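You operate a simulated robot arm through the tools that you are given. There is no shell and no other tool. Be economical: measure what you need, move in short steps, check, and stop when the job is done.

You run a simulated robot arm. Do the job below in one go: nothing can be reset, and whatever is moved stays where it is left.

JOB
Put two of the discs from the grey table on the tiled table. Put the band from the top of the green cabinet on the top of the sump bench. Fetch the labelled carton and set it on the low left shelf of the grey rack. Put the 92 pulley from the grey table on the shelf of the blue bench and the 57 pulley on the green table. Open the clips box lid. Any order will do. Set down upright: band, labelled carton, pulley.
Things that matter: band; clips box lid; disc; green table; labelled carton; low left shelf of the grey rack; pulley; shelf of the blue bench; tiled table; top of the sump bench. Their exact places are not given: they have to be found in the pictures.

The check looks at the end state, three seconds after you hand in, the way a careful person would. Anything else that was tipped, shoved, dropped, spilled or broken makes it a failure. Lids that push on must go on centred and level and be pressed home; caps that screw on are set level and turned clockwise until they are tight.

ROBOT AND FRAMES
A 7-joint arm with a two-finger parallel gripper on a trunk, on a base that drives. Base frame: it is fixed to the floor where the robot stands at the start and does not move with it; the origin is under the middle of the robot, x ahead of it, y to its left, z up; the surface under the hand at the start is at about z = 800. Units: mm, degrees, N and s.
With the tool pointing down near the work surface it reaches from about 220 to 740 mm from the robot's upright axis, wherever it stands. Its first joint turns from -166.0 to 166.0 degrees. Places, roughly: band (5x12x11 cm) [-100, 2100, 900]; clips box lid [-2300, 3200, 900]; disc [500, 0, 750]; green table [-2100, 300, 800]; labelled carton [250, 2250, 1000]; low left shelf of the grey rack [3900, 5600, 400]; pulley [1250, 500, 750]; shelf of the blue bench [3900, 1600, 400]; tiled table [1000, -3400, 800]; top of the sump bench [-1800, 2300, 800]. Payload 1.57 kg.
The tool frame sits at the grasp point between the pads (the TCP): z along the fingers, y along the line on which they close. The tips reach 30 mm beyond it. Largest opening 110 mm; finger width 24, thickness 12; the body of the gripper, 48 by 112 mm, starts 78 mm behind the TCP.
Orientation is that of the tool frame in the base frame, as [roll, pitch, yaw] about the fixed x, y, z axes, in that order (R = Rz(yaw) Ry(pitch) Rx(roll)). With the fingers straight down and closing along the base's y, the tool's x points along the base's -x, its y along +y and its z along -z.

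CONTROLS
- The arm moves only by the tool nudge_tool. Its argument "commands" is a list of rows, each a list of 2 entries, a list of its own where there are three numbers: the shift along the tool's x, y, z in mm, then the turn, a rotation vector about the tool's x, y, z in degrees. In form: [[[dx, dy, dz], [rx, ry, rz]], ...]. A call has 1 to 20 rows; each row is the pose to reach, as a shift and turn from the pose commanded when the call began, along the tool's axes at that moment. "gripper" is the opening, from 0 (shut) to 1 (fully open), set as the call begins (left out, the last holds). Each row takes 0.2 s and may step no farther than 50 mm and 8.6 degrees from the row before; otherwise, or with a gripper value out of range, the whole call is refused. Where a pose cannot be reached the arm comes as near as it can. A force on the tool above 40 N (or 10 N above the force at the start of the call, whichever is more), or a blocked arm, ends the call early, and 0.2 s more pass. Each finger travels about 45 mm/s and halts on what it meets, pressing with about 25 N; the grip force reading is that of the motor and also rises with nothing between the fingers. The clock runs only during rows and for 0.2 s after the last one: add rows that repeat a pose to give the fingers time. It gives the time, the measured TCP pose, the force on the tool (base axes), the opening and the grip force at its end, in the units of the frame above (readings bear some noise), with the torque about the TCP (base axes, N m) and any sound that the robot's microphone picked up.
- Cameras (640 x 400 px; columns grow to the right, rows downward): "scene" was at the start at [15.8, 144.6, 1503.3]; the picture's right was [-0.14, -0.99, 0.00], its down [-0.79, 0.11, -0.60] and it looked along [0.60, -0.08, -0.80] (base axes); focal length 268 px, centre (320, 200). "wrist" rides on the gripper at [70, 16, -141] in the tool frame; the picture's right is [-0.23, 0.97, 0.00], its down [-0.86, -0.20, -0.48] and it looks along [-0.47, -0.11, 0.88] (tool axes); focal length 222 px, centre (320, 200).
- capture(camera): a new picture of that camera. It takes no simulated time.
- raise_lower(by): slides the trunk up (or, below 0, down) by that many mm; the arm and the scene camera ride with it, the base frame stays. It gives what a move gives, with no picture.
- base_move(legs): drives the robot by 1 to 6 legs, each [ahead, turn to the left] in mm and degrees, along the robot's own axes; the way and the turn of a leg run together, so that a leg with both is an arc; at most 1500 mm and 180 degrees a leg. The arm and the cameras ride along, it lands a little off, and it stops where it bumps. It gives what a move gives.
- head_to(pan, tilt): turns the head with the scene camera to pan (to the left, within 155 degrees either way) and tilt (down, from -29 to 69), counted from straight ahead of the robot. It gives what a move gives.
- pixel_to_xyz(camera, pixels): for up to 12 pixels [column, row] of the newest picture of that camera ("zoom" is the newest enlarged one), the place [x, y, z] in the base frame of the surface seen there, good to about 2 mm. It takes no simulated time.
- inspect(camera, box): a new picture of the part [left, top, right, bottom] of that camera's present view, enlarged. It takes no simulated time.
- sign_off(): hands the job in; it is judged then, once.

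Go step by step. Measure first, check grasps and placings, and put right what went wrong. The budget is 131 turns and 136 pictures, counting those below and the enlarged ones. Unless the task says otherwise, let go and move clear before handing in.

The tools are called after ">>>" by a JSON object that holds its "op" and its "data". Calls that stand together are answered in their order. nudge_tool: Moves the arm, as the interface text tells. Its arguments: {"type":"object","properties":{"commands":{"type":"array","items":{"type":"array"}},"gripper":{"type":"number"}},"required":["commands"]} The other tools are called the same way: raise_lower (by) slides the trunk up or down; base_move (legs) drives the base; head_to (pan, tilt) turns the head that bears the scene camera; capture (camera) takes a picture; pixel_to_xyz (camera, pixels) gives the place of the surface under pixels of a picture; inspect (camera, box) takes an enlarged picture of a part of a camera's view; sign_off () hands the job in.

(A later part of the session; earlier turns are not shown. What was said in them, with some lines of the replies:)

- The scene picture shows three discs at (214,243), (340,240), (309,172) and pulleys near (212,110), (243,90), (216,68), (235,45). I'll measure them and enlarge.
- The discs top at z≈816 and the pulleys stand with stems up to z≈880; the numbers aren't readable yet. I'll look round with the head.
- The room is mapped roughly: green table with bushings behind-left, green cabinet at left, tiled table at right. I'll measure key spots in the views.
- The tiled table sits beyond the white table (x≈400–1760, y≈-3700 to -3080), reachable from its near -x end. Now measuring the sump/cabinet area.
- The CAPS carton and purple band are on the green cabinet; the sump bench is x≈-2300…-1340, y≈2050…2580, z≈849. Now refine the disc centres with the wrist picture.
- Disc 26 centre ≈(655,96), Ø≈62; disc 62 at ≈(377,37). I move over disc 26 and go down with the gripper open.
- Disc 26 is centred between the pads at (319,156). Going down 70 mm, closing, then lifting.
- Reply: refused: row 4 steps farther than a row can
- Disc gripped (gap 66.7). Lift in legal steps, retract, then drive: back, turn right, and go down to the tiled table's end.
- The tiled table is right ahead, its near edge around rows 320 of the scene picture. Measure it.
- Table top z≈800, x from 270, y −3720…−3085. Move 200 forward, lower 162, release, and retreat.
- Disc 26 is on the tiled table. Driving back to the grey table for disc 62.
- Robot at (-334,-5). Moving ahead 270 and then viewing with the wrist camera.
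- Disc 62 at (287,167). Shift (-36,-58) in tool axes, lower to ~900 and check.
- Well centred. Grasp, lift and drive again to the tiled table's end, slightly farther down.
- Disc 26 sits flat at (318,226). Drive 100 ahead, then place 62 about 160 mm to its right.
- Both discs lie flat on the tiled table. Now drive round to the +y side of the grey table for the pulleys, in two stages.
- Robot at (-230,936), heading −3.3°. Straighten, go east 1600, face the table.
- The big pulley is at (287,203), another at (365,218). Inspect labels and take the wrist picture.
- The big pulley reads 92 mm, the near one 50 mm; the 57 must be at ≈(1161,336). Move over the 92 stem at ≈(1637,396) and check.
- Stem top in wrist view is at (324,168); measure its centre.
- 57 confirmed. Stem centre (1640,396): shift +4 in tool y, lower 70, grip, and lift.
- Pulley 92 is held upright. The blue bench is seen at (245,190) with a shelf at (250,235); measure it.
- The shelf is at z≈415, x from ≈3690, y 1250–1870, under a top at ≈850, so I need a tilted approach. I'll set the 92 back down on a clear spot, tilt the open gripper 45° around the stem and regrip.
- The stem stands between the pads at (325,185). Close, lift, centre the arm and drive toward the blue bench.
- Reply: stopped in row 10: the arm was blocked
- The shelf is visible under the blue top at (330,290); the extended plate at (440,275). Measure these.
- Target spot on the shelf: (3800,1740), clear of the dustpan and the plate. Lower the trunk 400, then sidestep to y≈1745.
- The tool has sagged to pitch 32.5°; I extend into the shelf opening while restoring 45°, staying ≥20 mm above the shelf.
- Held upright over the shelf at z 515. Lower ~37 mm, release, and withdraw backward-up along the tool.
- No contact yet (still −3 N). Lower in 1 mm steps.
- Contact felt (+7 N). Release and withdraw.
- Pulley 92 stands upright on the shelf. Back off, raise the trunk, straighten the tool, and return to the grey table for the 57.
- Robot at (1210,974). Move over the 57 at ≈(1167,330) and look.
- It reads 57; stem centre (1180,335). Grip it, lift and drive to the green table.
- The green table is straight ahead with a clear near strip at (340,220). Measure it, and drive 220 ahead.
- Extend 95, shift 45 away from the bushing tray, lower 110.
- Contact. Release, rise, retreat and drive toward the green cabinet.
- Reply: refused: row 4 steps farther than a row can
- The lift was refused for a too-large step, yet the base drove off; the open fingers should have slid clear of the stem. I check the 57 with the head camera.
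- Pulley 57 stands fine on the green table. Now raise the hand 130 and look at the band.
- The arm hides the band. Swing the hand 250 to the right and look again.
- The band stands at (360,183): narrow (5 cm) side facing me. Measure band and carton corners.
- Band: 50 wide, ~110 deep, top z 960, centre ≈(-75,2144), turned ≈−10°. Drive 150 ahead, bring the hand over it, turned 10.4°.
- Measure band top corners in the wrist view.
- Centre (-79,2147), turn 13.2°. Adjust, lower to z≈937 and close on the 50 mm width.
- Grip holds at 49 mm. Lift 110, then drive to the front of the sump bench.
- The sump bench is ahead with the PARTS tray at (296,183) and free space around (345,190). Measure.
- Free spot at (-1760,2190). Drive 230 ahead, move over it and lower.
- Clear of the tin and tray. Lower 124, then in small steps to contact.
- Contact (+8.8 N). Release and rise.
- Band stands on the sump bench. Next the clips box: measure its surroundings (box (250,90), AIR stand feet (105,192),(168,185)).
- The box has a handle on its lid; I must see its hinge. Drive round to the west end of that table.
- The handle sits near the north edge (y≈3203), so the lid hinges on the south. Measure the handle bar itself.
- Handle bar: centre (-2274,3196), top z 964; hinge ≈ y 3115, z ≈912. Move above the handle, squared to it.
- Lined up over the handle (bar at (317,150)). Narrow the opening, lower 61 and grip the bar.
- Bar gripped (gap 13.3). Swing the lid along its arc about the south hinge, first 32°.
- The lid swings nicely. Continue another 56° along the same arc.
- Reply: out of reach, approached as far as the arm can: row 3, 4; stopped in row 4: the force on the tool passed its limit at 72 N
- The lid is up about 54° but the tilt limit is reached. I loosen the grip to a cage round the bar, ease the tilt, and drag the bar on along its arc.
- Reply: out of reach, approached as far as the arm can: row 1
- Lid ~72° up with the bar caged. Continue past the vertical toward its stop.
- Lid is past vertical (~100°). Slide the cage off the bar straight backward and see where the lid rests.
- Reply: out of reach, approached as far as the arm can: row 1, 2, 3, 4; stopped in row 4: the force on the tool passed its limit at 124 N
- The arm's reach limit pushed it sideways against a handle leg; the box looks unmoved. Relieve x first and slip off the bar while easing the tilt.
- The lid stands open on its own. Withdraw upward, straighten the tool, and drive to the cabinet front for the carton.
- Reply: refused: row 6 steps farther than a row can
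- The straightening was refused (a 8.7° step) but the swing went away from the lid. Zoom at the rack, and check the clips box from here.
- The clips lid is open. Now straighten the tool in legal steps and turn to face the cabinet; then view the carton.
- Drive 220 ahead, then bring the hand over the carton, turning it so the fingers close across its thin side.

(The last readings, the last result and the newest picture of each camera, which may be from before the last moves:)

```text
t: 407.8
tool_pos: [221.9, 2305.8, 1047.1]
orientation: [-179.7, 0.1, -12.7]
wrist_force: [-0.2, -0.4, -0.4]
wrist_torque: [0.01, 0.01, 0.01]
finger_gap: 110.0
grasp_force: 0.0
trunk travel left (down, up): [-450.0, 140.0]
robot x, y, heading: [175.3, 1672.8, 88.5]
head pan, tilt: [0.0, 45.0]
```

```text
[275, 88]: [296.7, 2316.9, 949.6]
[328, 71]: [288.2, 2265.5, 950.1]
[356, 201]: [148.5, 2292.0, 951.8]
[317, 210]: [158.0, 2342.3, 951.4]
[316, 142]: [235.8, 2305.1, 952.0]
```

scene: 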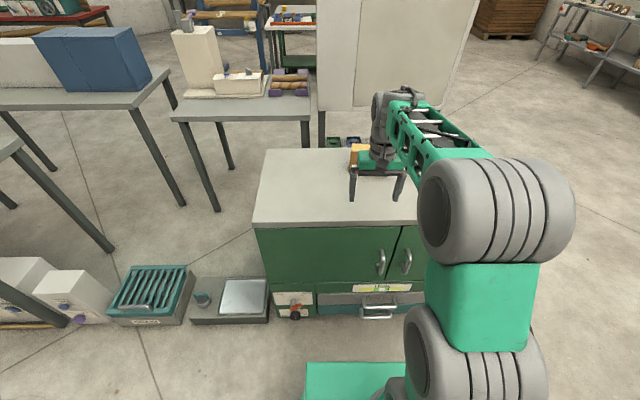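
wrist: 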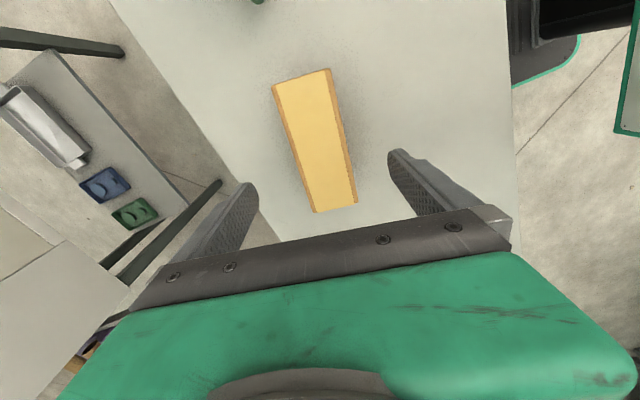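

Carton centre (223,2304), 52×142, top 951, turned −10.8°. Lower, grip across 52 mm, lift, turn 80° and set it down end-on to the robot.

>>> {"op": "nudge_tool", "data": {"commands": [[[1.3, 1.3, 40], [0, 0, -1.9]], [[1.3, 1.3, 80], [0, 0, -1.9]], [[1.3, 1.3, 119], [0, 0, -1.9]], [[1.3, 1.3, 119], [0, 0, -1.9]]]}}

>>> {"op": "nudge_tool", "data": {"commands": [[[0, 0, 0], [0, 0, 0]], [[0, 0, 0], [0, 0, 0]], [[0, 0, 0], [0, 0, 0]], [[0, 0, 0], [0, 0, 0]], [[0, 0, 0], [0, 0, 0]], [[0, 0, 0], [0, 0, 0]]], "gripper": 0.35}}

>>> {"op": "nudge_tool", "data": {"commands": [[[0, 0, -30], [0, 0, 0]], [[0, 0, -60], [0, 0, 0]], [[0, 0, -60], [0, 0, 0]]]}}

>>> {"op": "capture", "data": {"camera": "wrist"}}

```text
t: 408.8
tool_pos: [221.8, 2302.8, 927.2]
orientation: [-179.6, 0.1, -10.9]
wrist_force: [-1.0, -0.1, 0.3]
wrist_torque: [-0.01, -0.03, 0.04]
finger_gap: 109.7
grasp_force: 0.0
trunk travel left (down, up): [-450.0, 140.0]
robot x, y, heading: [173.5, 1674.9, 88.7]
head pan, tilt: [0.0, 45.0]
```

```text
t: 410.1
tool_pos: [222.4, 2304.3, 929.0]
orientation: [-179.7, 0.0, -11.0]
wrist_force: [0.1, 2.3, 2.1]
wrist_torque: [0.04, 0.01, 0.02]
finger_gap: 59.7
grasp_force: 24.9
trunk travel left (down, up): [-450.0, 140.0]
robot x, y, heading: [175.2, 1676.1, 88.6]
head pan, tilt: [0.0, 45.0]
```

```text
t: 410.9
tool_pos: [223.5, 2303.6, 987.2]
orientation: [-179.7, 0.1, -11.0]
wrist_force: [0.5, -0.9, -3.1]
wrist_torque: [-0.02, -0.02, 0.02]
finger_gap: 59.7
grasp_force: 24.4
trunk travel left (down, up): [-450.0, 140.0]
robot x, y, heading: [173.5, 1677.1, 88.8]
head pan, tilt: [0.0, 45.0]
```

```text
39 pictures are left
```

wrist: 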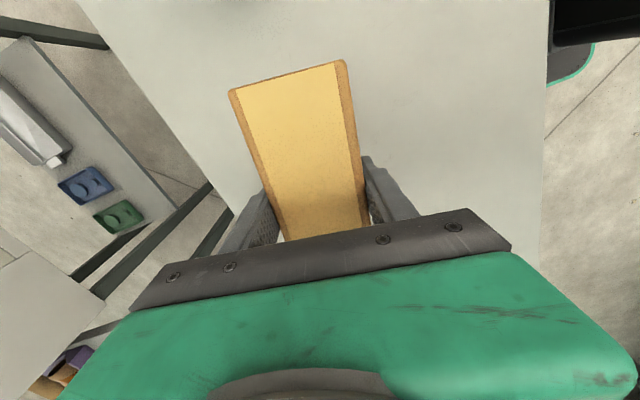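

Held (59.7 mm). Turn 80° while moving back over clear surface, then lower.

>>> {"op": "nudge_tool", "data": {"commands": [[[0, 9, 0], [0, 0, 8]], [[-1, 19, 0], [0, 0, 16]], [[-1, 29, 0], [0, 0, 24]], [[-2, 39, 0], [0, 0, 32]], [[-2, 48, 0], [0, 0, 40]], [[-3, 58, 0], [0, 0, 48]], [[-3, 68, 0], [0, 0, 56]], [[-4, 78, 0], [0, 0, 64]], [[-4, 88, 0], [0, 0, 72]], [[-5, 97, 0], [0, 0, 80.3]], [[-5, 97, 30], [0, 0, 80.3]], [[-5, 97, 52], [0, 0, 80.3]], [[-5, 97, 56], [0, 0, 80.3]], [[-5, 97, 56], [0, 0, 80.3]]]}}

>>> {"op": "nudge_tool", "data": {"commands": [[[0, 0, 1], [0, 0, 0]], [[0, 0, 2], [0, 0, 0]], [[0, 0, 2], [0, 0, 0]]]}}

>>> {"op": "capture", "data": {"camera": "scene"}}

```text
t: 413.9
tool_pos: [199.0, 2210.9, 928.9]
orientation: [-179.9, 0.3, -91.3]
wrist_force: [-0.3, 0.0, -3.0]
wrist_torque: [-0.03, 0.01, -0.01]
finger_gap: 59.9
grasp_force: 24.9
trunk travel left (down, up): [-450.0, 140.0]
robot x, y, heading: [169.9, 1675.3, 88.9]
head pan, tilt: [0.0, 45.0]
```

```text
t: 414.8
tool_pos: [198.8, 2211.2, 927.3]
orientation: [180.0, 0.3, -91.4]
wrist_force: [-0.7, -0.4, -2.3]
wrist_torque: [-0.01, -0.05, 0.0]
finger_gap: 59.7
grasp_force: 25.0
trunk travel left (down, up): [-450.0, 140.0]
robot x, y, heading: [167.7, 1674.6, 88.9]
head pan, tilt: [0.0, 45.0]
```

```text
38 pictures are left
```

scene: 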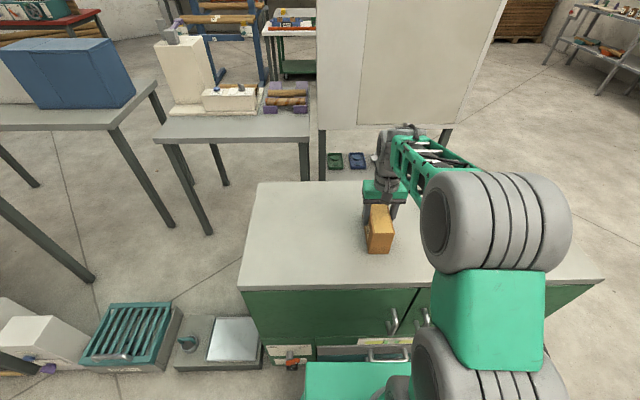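

>>> {"op": "nudge_tool", "data": {"commands": [[[0, 0, 0.8], [0, 0, 0]], [[0, 0, 1.5], [0, 0, 0]], [[0, 0, 1.5], [0, 0, 0]]]}}

```text
t: 415.6
tool_pos: [198.6, 2212.2, 927.1]
orientation: [-180.0, 0.5, -91.3]
wrist_force: [0.5, 1.1, 11.9]
wrist_torque: [-0.75, -0.16, 0.01]
finger_gap: 59.8
grasp_force: 25.0
trunk travel left (down, up): [-450.0, 140.0]
robot x, y, heading: [175.1, 1676.6, 88.7]
head pan, tilt: [0.0, 45.0]
```

Contact. Release, then tilt 45° around it and regrip.

>>> {"op": "nudge_tool", "data": {"commands": [[[0, 0, 0], [0, 0, 0]], [[0, 0, 0], [0, 0, 0]], [[0, 0, 0], [0, 0, 0]], [[0, 0, 0], [0, 0, 0]]], "gripper": 1}}

>>> {"op": "nudge_tool", "data": {"commands": [[[0, 0, -4], [0, -7.5, 0]], [[0, 0, -4], [0, -15, 0]], [[0, 0, -4], [0, -22.5, 0]], [[0, 0, -4], [0, -30, 0]], [[0, 0, -4], [0, -37.5, 0]], [[0, 0, -4], [0, -45, 0]], [[0, 0, -4], [0, -45, 0]]]}}

>>> {"op": "capture", "data": {"camera": "wrist"}}

```text
t: 416.6
tool_pos: [198.4, 2210.3, 926.8]
orientation: [-179.9, 0.4, -91.2]
wrist_force: [0.3, 0.0, 0.1]
wrist_torque: [0.0, -0.01, -0.02]
finger_gap: 110.0
grasp_force: 0.0
trunk travel left (down, up): [-450.0, 140.0]
robot x, y, heading: [172.7, 1676.8, 88.6]
head pan, tilt: [0.0, 45.0]
```

```text
t: 418.1
tool_pos: [199.3, 2210.5, 931.3]
orientation: [-180.0, 45.5, -91.3]
wrist_force: [-0.6, -0.8, 0.5]
wrist_torque: [-0.01, 0.03, 0.01]
finger_gap: 109.9
grasp_force: 0.0
trunk travel left (down, up): [-450.0, 140.0]
robot x, y, heading: [170.2, 1677.0, 88.6]
head pan, tilt: [0.0, 45.0]
```

```text
37 pictures are left
```

wrist: 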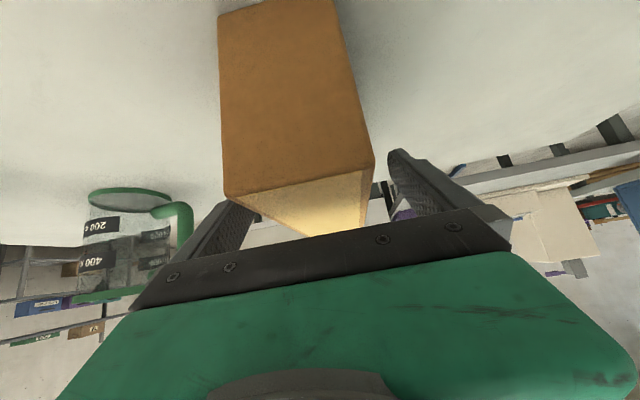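

Straddled well. Grip, lift, back away and drive toward the grey rack.

>>> {"op": "nudge_tool", "data": {"commands": [[[0, 0, 0], [0, 0, 0]], [[0, 0, 0], [0, 0, 0]], [[0, 0, 0], [0, 0, 0]], [[0, 0, 0], [0, 0, 0]], [[0, 0, 0], [0, 0, 0]], [[0, 0, 0], [0, 0, 0]]], "gripper": 0.35}}

>>> {"op": "nudge_tool", "data": {"commands": [[[-30, 0, -30], [0, 0, 0]], [[-60, 0, -60], [0, 0, 0]], [[-75, 0, -75], [0, 0, 0]], [[-75, 0, -75], [0, 0, 0]]]}}

>>> {"op": "capture", "data": {"camera": "wrist"}}

>>> {"op": "base_move", "data": {"legs": [[-280, 0], [0, -90], [1200, 0], [0, 68]]}}

```text
t: 419.6
tool_pos: [198.9, 2212.0, 930.7]
orientation: [180.0, 45.3, -91.3]
wrist_force: [-0.7, 0.3, -0.2]
wrist_torque: [0.12, -0.05, 0.05]
finger_gap: 60.0
grasp_force: 24.8
trunk travel left (down, up): [-450.0, 140.0]
robot x, y, heading: [173.0, 1674.2, 88.9]
head pan, tilt: [0.0, 45.0]
```

```text
t: 420.6
tool_pos: [199.0, 2211.1, 1035.6]
orientation: [179.9, 45.3, -91.4]
wrist_force: [0.2, -0.6, -2.8]
wrist_torque: [0.0, 0.01, -0.01]
finger_gap: 60.0
grasp_force: 25.2
trunk travel left (down, up): [-450.0, 140.0]
robot x, y, heading: [170.5, 1674.3, 88.8]
head pan, tilt: [0.0, 45.0]
```

```text
36 pictures are left
```

wrist: 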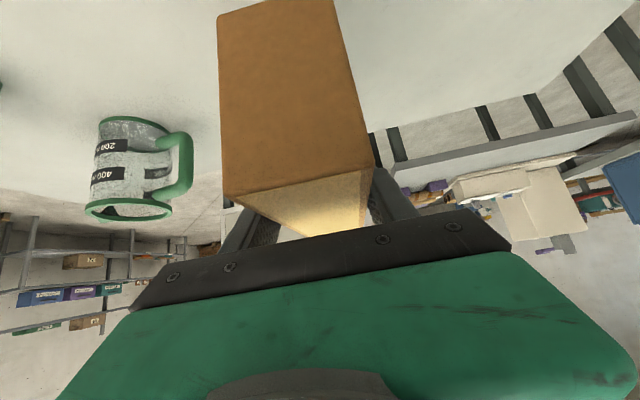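

```text
t: 435.0
tool_pos: [1620.5, 1818.8, 1034.9]
orientation: [179.9, 45.3, -115.9]
wrist_force: [0.1, 0.3, -2.1]
wrist_torque: [-0.01, 0.01, 0.0]
finger_gap: 59.6
grasp_force: 25.4
trunk travel left (down, up): [-450.0, 140.0]
robot x, y, heading: [1374.4, 1345.2, 63.9]
head pan, tilt: [0.0, 45.0]
```

Turn 3.9° more and drive 4.4 m to the front of the rack's left bay.

>>> {"op": "base_move", "data": {"legs": [[0, 3.9], [1500, 0], [1500, 0], [1400, 0], [0, -67.8]]}}

>>> {"op": "head_to", "data": {"pan": 0, "tilt": 35}}

>>> {"op": "capture", "data": {"camera": "scene"}}

```text
t: 459.5
tool_pos: [3553.6, 5417.7, 1034.7]
orientation: [179.9, 45.3, 179.7]
wrist_force: [-0.5, 0.1, -3.6]
wrist_torque: [-0.02, 0.0, -0.02]
finger_gap: 59.7
grasp_force: 24.8
trunk travel left (down, up): [-450.0, 140.0]
robot x, y, heading: [3016.3, 5432.6, -0.2]
head pan, tilt: [0.0, 45.0]
```

```text
t: 460.2
tool_pos: [3552.8, 5418.6, 1034.8]
orientation: [179.9, 45.2, 179.7]
wrist_force: [-0.1, 0.7, -4.0]
wrist_torque: [0.02, -0.02, 0.02]
finger_gap: 59.9
grasp_force: 25.0
trunk travel left (down, up): [-450.0, 140.0]
robot x, y, heading: [3013.9, 5438.7, -0.4]
head pan, tilt: [0.0, 35.0]
```

```text
35 pictures are left
```

scene: 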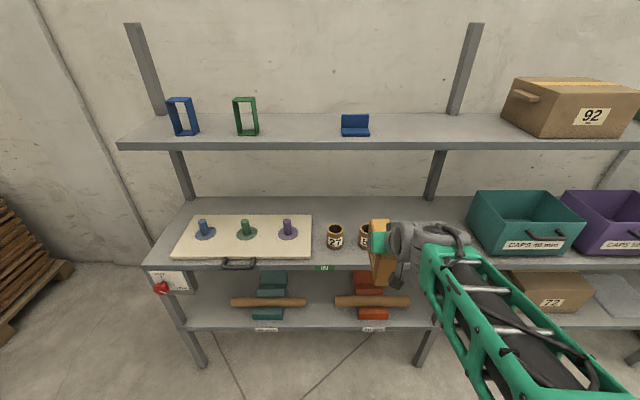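

The low left shelf shows two cradles with rods; free gaps at (320,315), (215,315), (422,315). Measure.

>>> {"op": "pixel_to_xyz", "data": {"camera": "scene", "pixels": [[320, 320], [210, 322], [232, 303], [305, 303], [336, 301], [408, 301], [425, 315], [320, 295], [320, 264], [186, 320], [437, 320], [320, 326]]}}

>>> {"op": "inspect", "data": {"camera": "scene", "box": [150, 240, 450, 370]}}

```text
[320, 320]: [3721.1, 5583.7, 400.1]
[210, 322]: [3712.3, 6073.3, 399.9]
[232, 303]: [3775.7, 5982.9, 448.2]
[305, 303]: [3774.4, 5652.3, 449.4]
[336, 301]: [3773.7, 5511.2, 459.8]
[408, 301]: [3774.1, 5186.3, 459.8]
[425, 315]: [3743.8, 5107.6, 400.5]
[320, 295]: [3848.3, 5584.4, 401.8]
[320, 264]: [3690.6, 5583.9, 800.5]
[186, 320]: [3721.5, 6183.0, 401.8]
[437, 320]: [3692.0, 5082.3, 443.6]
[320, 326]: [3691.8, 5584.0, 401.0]
```

```text
2.13 times, centred on (300, 305) of scene
```

zoom: 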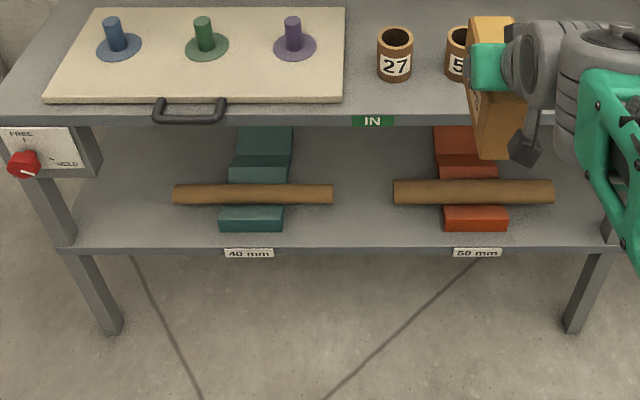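

Gap between rods: y 5511–5652 at shelf z≈400.5; carton goes at (3775,5582). Lower the trunk 440 and sidestep 150 left.

>>> {"op": "raise_lower", "data": {"by": -440}}

>>> {"op": "base_move", "data": {"legs": [[0, 90], [155, 0], [0, -90]]}}

>>> {"op": "nudge_tool", "data": {"commands": [[[30, 0, 30], [0, 0, 0]], [[60, 0, 60], [0, 0, 0]], [[60, 0, 60], [0, 0, 0]]]}}

>>> {"op": "head_to", "data": {"pan": 0, "tilt": 25}}

>>> {"op": "capture", "data": {"camera": "scene"}}

>>> {"op": "capture", "data": {"camera": "wrist"}}

```text
refused: -440 is not a number from -400 to 400
```

```text
t: 469.2
tool_pos: [3553.1, 5574.8, 1035.1]
orientation: [179.9, 45.3, -179.9]
wrist_force: [0.2, 0.2, -2.4]
wrist_torque: [0.0, -0.04, 0.02]
finger_gap: 60.0
grasp_force: 24.1
trunk travel left (down, up): [-450.0, 140.0]
robot x, y, heading: [3016.5, 5588.6, 0.0]
head pan, tilt: [0.0, 35.0]
```

```text
t: 470.1
tool_pos: [3553.4, 5574.8, 948.9]
orientation: [180.0, 45.4, -179.9]
wrist_force: [0.2, 0.3, -2.9]
wrist_torque: [0.01, -0.01, -0.02]
finger_gap: 59.8
grasp_force: 25.0
trunk travel left (down, up): [-450.0, 140.0]
robot x, y, heading: [3017.6, 5590.2, -0.3]
head pan, tilt: [0.0, 35.0]
```

```text
t: 470.8
tool_pos: [3551.9, 5574.7, 950.6]
orientation: [179.9, 45.3, -180.0]
wrist_force: [-0.7, 0.5, -3.0]
wrist_torque: [-0.02, 0.05, 0.02]
finger_gap: 59.9
grasp_force: 24.9
trunk travel left (down, up): [-450.0, 140.0]
robot x, y, heading: [3019.1, 5590.2, 0.2]
head pan, tilt: [0.0, 25.0]
```

```text
33 pictures are left
```

scene: 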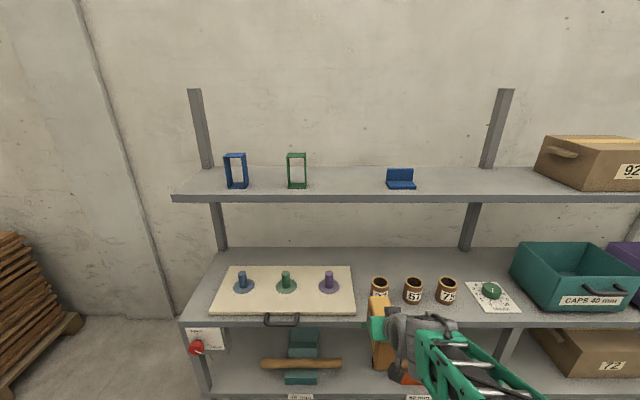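

```text
32 pictures are left
```

wrist: 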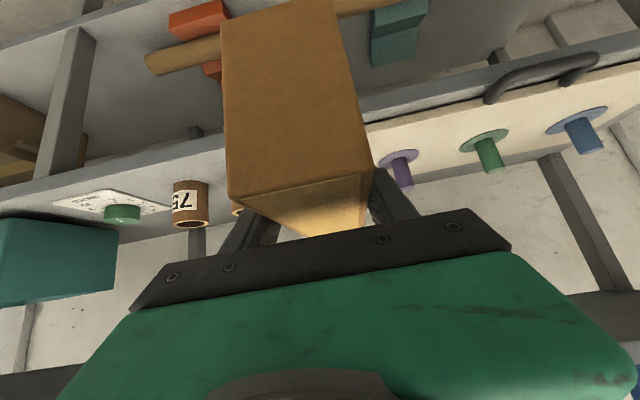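

The trunk limit is 400 per call. Lower 400, then 45 more, and look.

>>> {"op": "raise_lower", "data": {"by": -400}}

>>> {"op": "raise_lower", "data": {"by": -44}}

>>> {"op": "capture", "data": {"camera": "scene"}}

>>> {"op": "capture", "data": {"camera": "wrist"}}

```text
t: 474.6
tool_pos: [3553.4, 5573.0, 550.2]
orientation: [179.8, 45.3, 180.0]
wrist_force: [-0.3, 0.3, -3.0]
wrist_torque: [0.0, 0.03, 0.02]
finger_gap: 59.9
grasp_force: 24.7
trunk travel left (down, up): [-50.0, 540.0]
robot x, y, heading: [3019.2, 5581.5, 0.2]
head pan, tilt: [0.0, 25.0]
```

```text
t: 475.5
tool_pos: [3552.6, 5574.4, 506.1]
orientation: [179.8, 45.3, -179.9]
wrist_force: [0.3, 0.0, -2.8]
wrist_torque: [-0.03, 0.02, 0.0]
finger_gap: 59.7
grasp_force: 24.9
trunk travel left (down, up): [-6.0, 584.0]
robot x, y, heading: [3021.0, 5592.4, 0.0]
head pan, tilt: [0.0, 25.0]
```

```text
31 pictures are left
```

scene: 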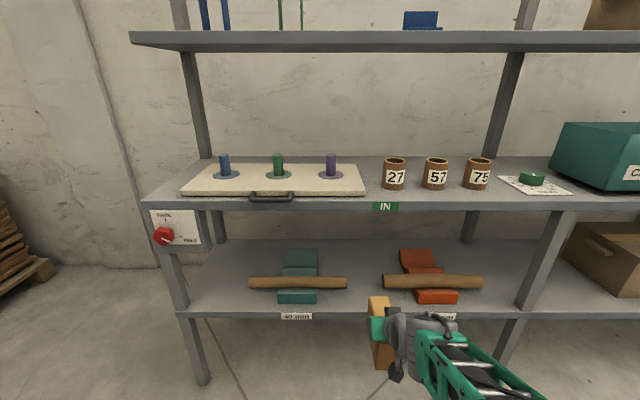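

```text
30 pictures are left
```

wrist: 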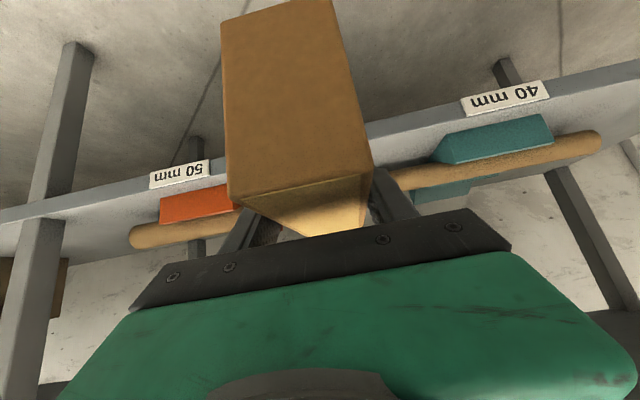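

Measure the rod ends here; shift the hand 8 mm left, then drive forward 160.

>>> {"op": "pixel_to_xyz", "data": {"camera": "scene", "pixels": [[386, 281], [344, 283], [386, 287], [344, 288], [365, 300]]}}

>>> {"op": "nudge_tool", "data": {"commands": [[[0, 8, 0], [0, 0, 0]], [[0, 8, 0], [0, 0, 0]]]}}

>>> {"op": "base_move", "data": {"legs": [[110, 0]]}}

>>> {"op": "capture", "data": {"camera": "scene"}}

```text
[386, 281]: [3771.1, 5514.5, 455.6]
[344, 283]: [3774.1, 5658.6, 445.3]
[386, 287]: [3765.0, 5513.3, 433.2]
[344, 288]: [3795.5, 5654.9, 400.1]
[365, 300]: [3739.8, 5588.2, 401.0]
```

```text
t: 476.1
tool_pos: [3553.5, 5582.6, 505.9]
orientation: [-180.0, 45.3, -180.0]
wrist_force: [0.5, 0.2, -2.5]
wrist_torque: [0.0, -0.01, 0.03]
finger_gap: 60.0
grasp_force: 24.3
trunk travel left (down, up): [-6.0, 584.0]
robot x, y, heading: [3019.9, 5590.0, -0.2]
head pan, tilt: [0.0, 25.0]
```

```text
t: 477.2
tool_pos: [3660.5, 5582.1, 505.9]
orientation: [180.0, 45.4, 179.9]
wrist_force: [-0.2, -0.3, -2.5]
wrist_torque: [-0.01, 0.04, -0.01]
finger_gap: 59.7
grasp_force: 24.9
trunk travel left (down, up): [-6.0, 584.0]
robot x, y, heading: [3126.9, 5587.4, 0.1]
head pan, tilt: [0.0, 25.0]
```

```text
29 pictures are left
```

scene: 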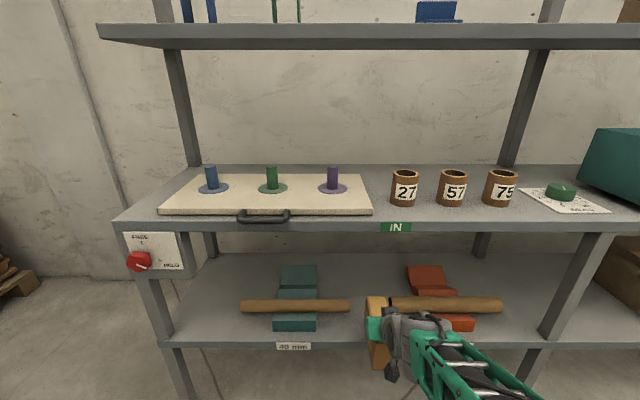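

Centred in the gap. Drive 80 more, then extend 35 with the arm.

>>> {"op": "base_move", "data": {"legs": [[80, 0]]}}

>>> {"op": "nudge_tool", "data": {"commands": [[[-12, 2, 12], [0, 0, 0]], [[-25, 3, 25], [0, 0, 0]], [[-25, 3, 25], [0, 0, 0]]]}}

>>> {"op": "capture", "data": {"camera": "scene"}}

>>> {"op": "capture", "data": {"camera": "wrist"}}

```text
t: 478.3
tool_pos: [3741.6, 5582.0, 504.5]
orientation: [179.9, 45.2, -179.9]
wrist_force: [-1.3, 0.1, -2.5]
wrist_torque: [0.01, 0.01, -0.01]
finger_gap: 60.1
grasp_force: 24.9
trunk travel left (down, up): [-6.0, 584.0]
robot x, y, heading: [3205.6, 5588.3, -0.1]
head pan, tilt: [0.0, 25.0]
```

```text
t: 479.1
tool_pos: [3777.5, 5586.1, 506.1]
orientation: [179.9, 45.2, -180.0]
wrist_force: [-0.3, 0.6, -2.4]
wrist_torque: [0.01, 0.01, 0.01]
finger_gap: 59.9
grasp_force: 25.2
trunk travel left (down, up): [-6.0, 584.0]
robot x, y, heading: [3204.9, 5589.5, -0.1]
head pan, tilt: [0.0, 25.0]
```

```text
28 pictures are left
```

scene: 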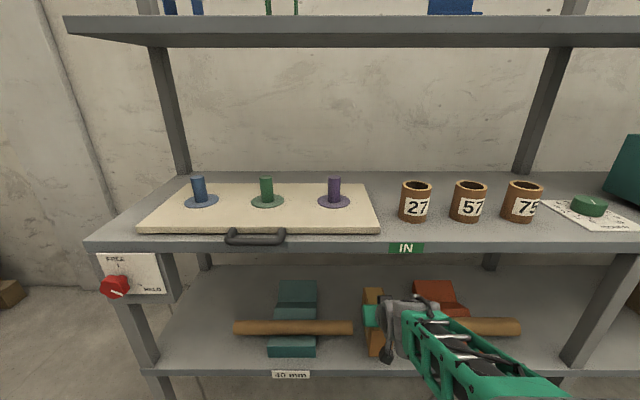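

```text
27 pictures are left
```

wrist: 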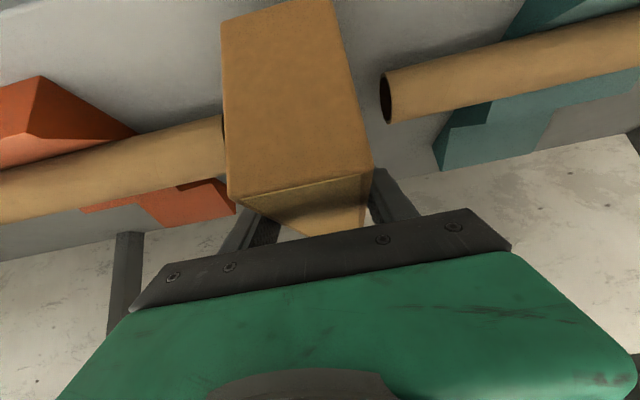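

Between the rods without touching. Lower 23, then in fine steps to contact.

>>> {"op": "nudge_tool", "data": {"commands": [[[9, 0, 9], [0, 0, 0]], [[15.5, 0, 15.5], [0, 0, 0]], [[15.5, 0, 15.5], [0, 0, 0]]]}}

>>> {"op": "nudge_tool", "data": {"commands": [[[0.7, 0, 0.7], [0, 0, 0]], [[1.4, 0, 1.4], [0, 0, 0]], [[1.4, 0, 1.4], [0, 0, 0]]]}}

```text
t: 479.9
tool_pos: [3776.7, 5586.1, 483.7]
orientation: [179.9, 45.2, 180.0]
wrist_force: [-0.3, 0.4, -2.8]
wrist_torque: [-0.03, 0.05, 0.0]
finger_gap: 60.0
grasp_force: 24.9
trunk travel left (down, up): [-6.0, 584.0]
robot x, y, heading: [3206.1, 5589.4, 0.0]
head pan, tilt: [0.0, 25.0]
```

```text
t: 480.7
tool_pos: [3776.6, 5584.4, 481.3]
orientation: [179.9, 45.1, -180.0]
wrist_force: [-0.1, 1.0, -2.7]
wrist_torque: [0.0, 0.03, 0.01]
finger_gap: 59.7
grasp_force: 24.8
trunk travel left (down, up): [-6.0, 584.0]
robot x, y, heading: [3207.2, 5587.7, -0.2]
head pan, tilt: [0.0, 25.0]
```

>>> {"op": "nudge_tool", "data": {"commands": [[[0.5, 0, 0.5], [0, 0, 0]], [[1, 0, 1], [0, 0, 0]], [[1, 0, 1], [0, 0, 0]]]}}

```text
t: 481.5
tool_pos: [3776.3, 5585.1, 480.8]
orientation: [179.9, 45.3, -180.0]
wrist_force: [-1.5, 0.9, 1.1]
wrist_torque: [-0.13, -0.23, -0.02]
finger_gap: 60.0
grasp_force: 24.7
trunk travel left (down, up): [-6.0, 584.0]
robot x, y, heading: [3201.4, 5590.5, -0.1]
head pan, tilt: [0.0, 25.0]
```

Weight is on the shelf. Open modestly (rods beside), withdraw 60 with the arm, then back off with the base.

>>> {"op": "nudge_tool", "data": {"commands": [[[0, 0, 0], [0, 0, 0]], [[0, 0, 0], [0, 0, 0]], [[0, 0, 0], [0, 0, 0]]], "gripper": 0.7}}

>>> {"op": "nudge_tool", "data": {"commands": [[[12, 0, -18], [0, 0, 0]], [[30, 0, -40], [0, 0, 0]], [[50, 0, -65], [0, 0, 0]], [[50, 0, -65], [0, 0, 0]]]}}

>>> {"op": "capture", "data": {"camera": "wrist"}}

>>> {"op": "capture", "data": {"camera": "scene"}}

```text
t: 482.3
tool_pos: [3777.3, 5586.0, 480.4]
orientation: [179.9, 45.4, -180.0]
wrist_force: [-0.1, 1.1, 0.6]
wrist_torque: [0.0, -0.02, 0.01]
finger_gap: 77.1
grasp_force: 0.0
trunk travel left (down, up): [-6.0, 584.0]
robot x, y, heading: [3205.8, 5588.2, -0.2]
head pan, tilt: [0.0, 25.0]
```

```text
t: 483.3
tool_pos: [3694.2, 5584.2, 489.4]
orientation: [179.9, 45.3, 180.0]
wrist_force: [0.1, 0.0, 0.7]
wrist_torque: [0.02, 0.03, 0.03]
finger_gap: 77.0
grasp_force: 0.2
trunk travel left (down, up): [-6.0, 584.0]
robot x, y, heading: [3204.8, 5587.0, 0.1]
head pan, tilt: [0.0, 25.0]
```

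```text
26 pictures are left
```

wrist: 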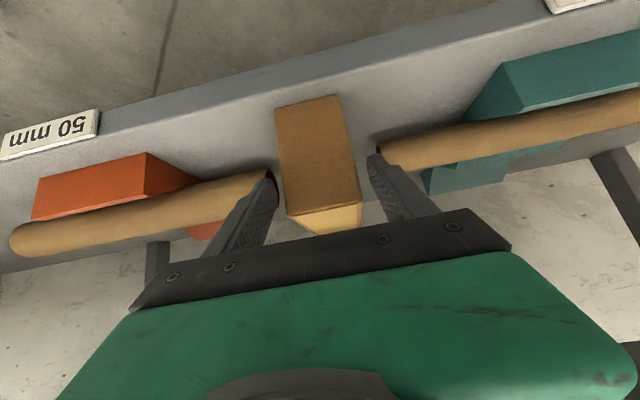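

```text
25 pictures are left
```

scene: 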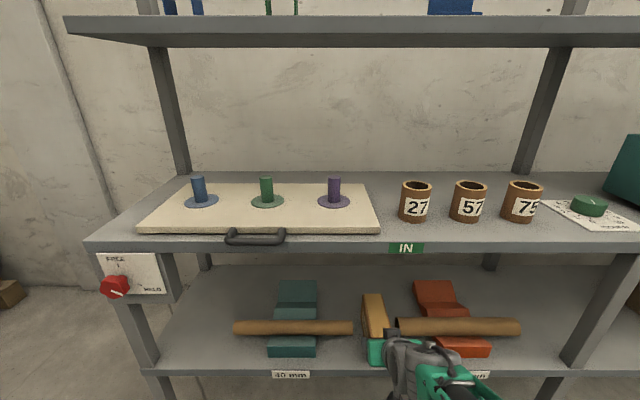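

Carton stands upright between undisturbed rods. Back off and take a final look.

>>> {"op": "base_move", "data": {"legs": [[-350, 0]]}}

>>> {"op": "capture", "data": {"camera": "scene"}}

>>> {"op": "inspect", "data": {"camera": "scene", "box": [200, 200, 440, 350]}}

```text
t: 485.6
tool_pos: [3350.3, 5583.3, 490.6]
orientation: [179.9, 45.3, 179.9]
wrist_force: [-0.6, -0.2, -0.2]
wrist_torque: [-0.02, -0.02, -0.02]
finger_gap: 77.2
grasp_force: 0.0
trunk travel left (down, up): [-6.0, 584.0]
robot x, y, heading: [2864.2, 5590.6, -0.2]
head pan, tilt: [0.0, 25.0]
```

```text
24 pictures are left
```

scene: 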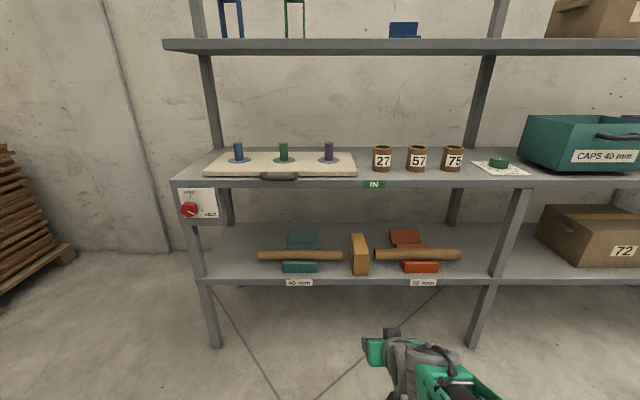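

```text
2.67 times, centred on (320, 275) of scene
```

zoom: 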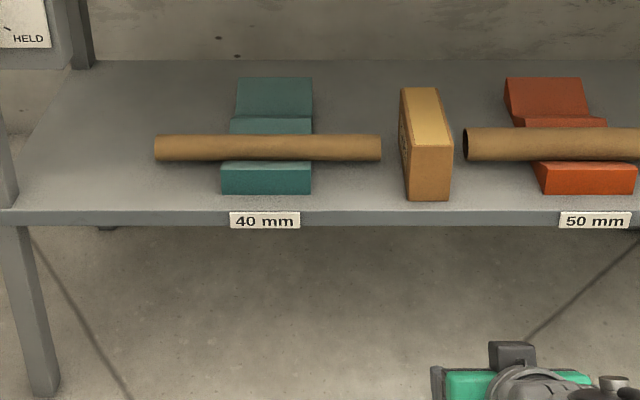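

All the parts are placed: the carton stands upright on the low left shelf, and the discs, pulleys, band and clips lid were each seen in place after I let go. The gripper is open and clear, so I'm handing in.

>>> {"op": "sign_off", "data": {}}

```text
The job is handed in.
```

I handed the job in with every part done. I saw each item in place after letting go, and nothing else looked tipped or dropped:

- **Discs:** discs 26 and 62 lie flat on the tiled table.
- **92 pulley:** it stands upright on the shelf of the blue bench.
- **57 pulley:** it stands upright on the green table.
- **Band:** it stands upright on the sump bench.
- **Clips box:** the lid stands open on its own. While I was opening it, the arm briefly pushed the lid handle hard (124 N). The box looked unmoved afterwards.
- **Labelled carton:** the carton (marked CAPS) stands upright on the low left shelf of the grey rack, between the two rods.
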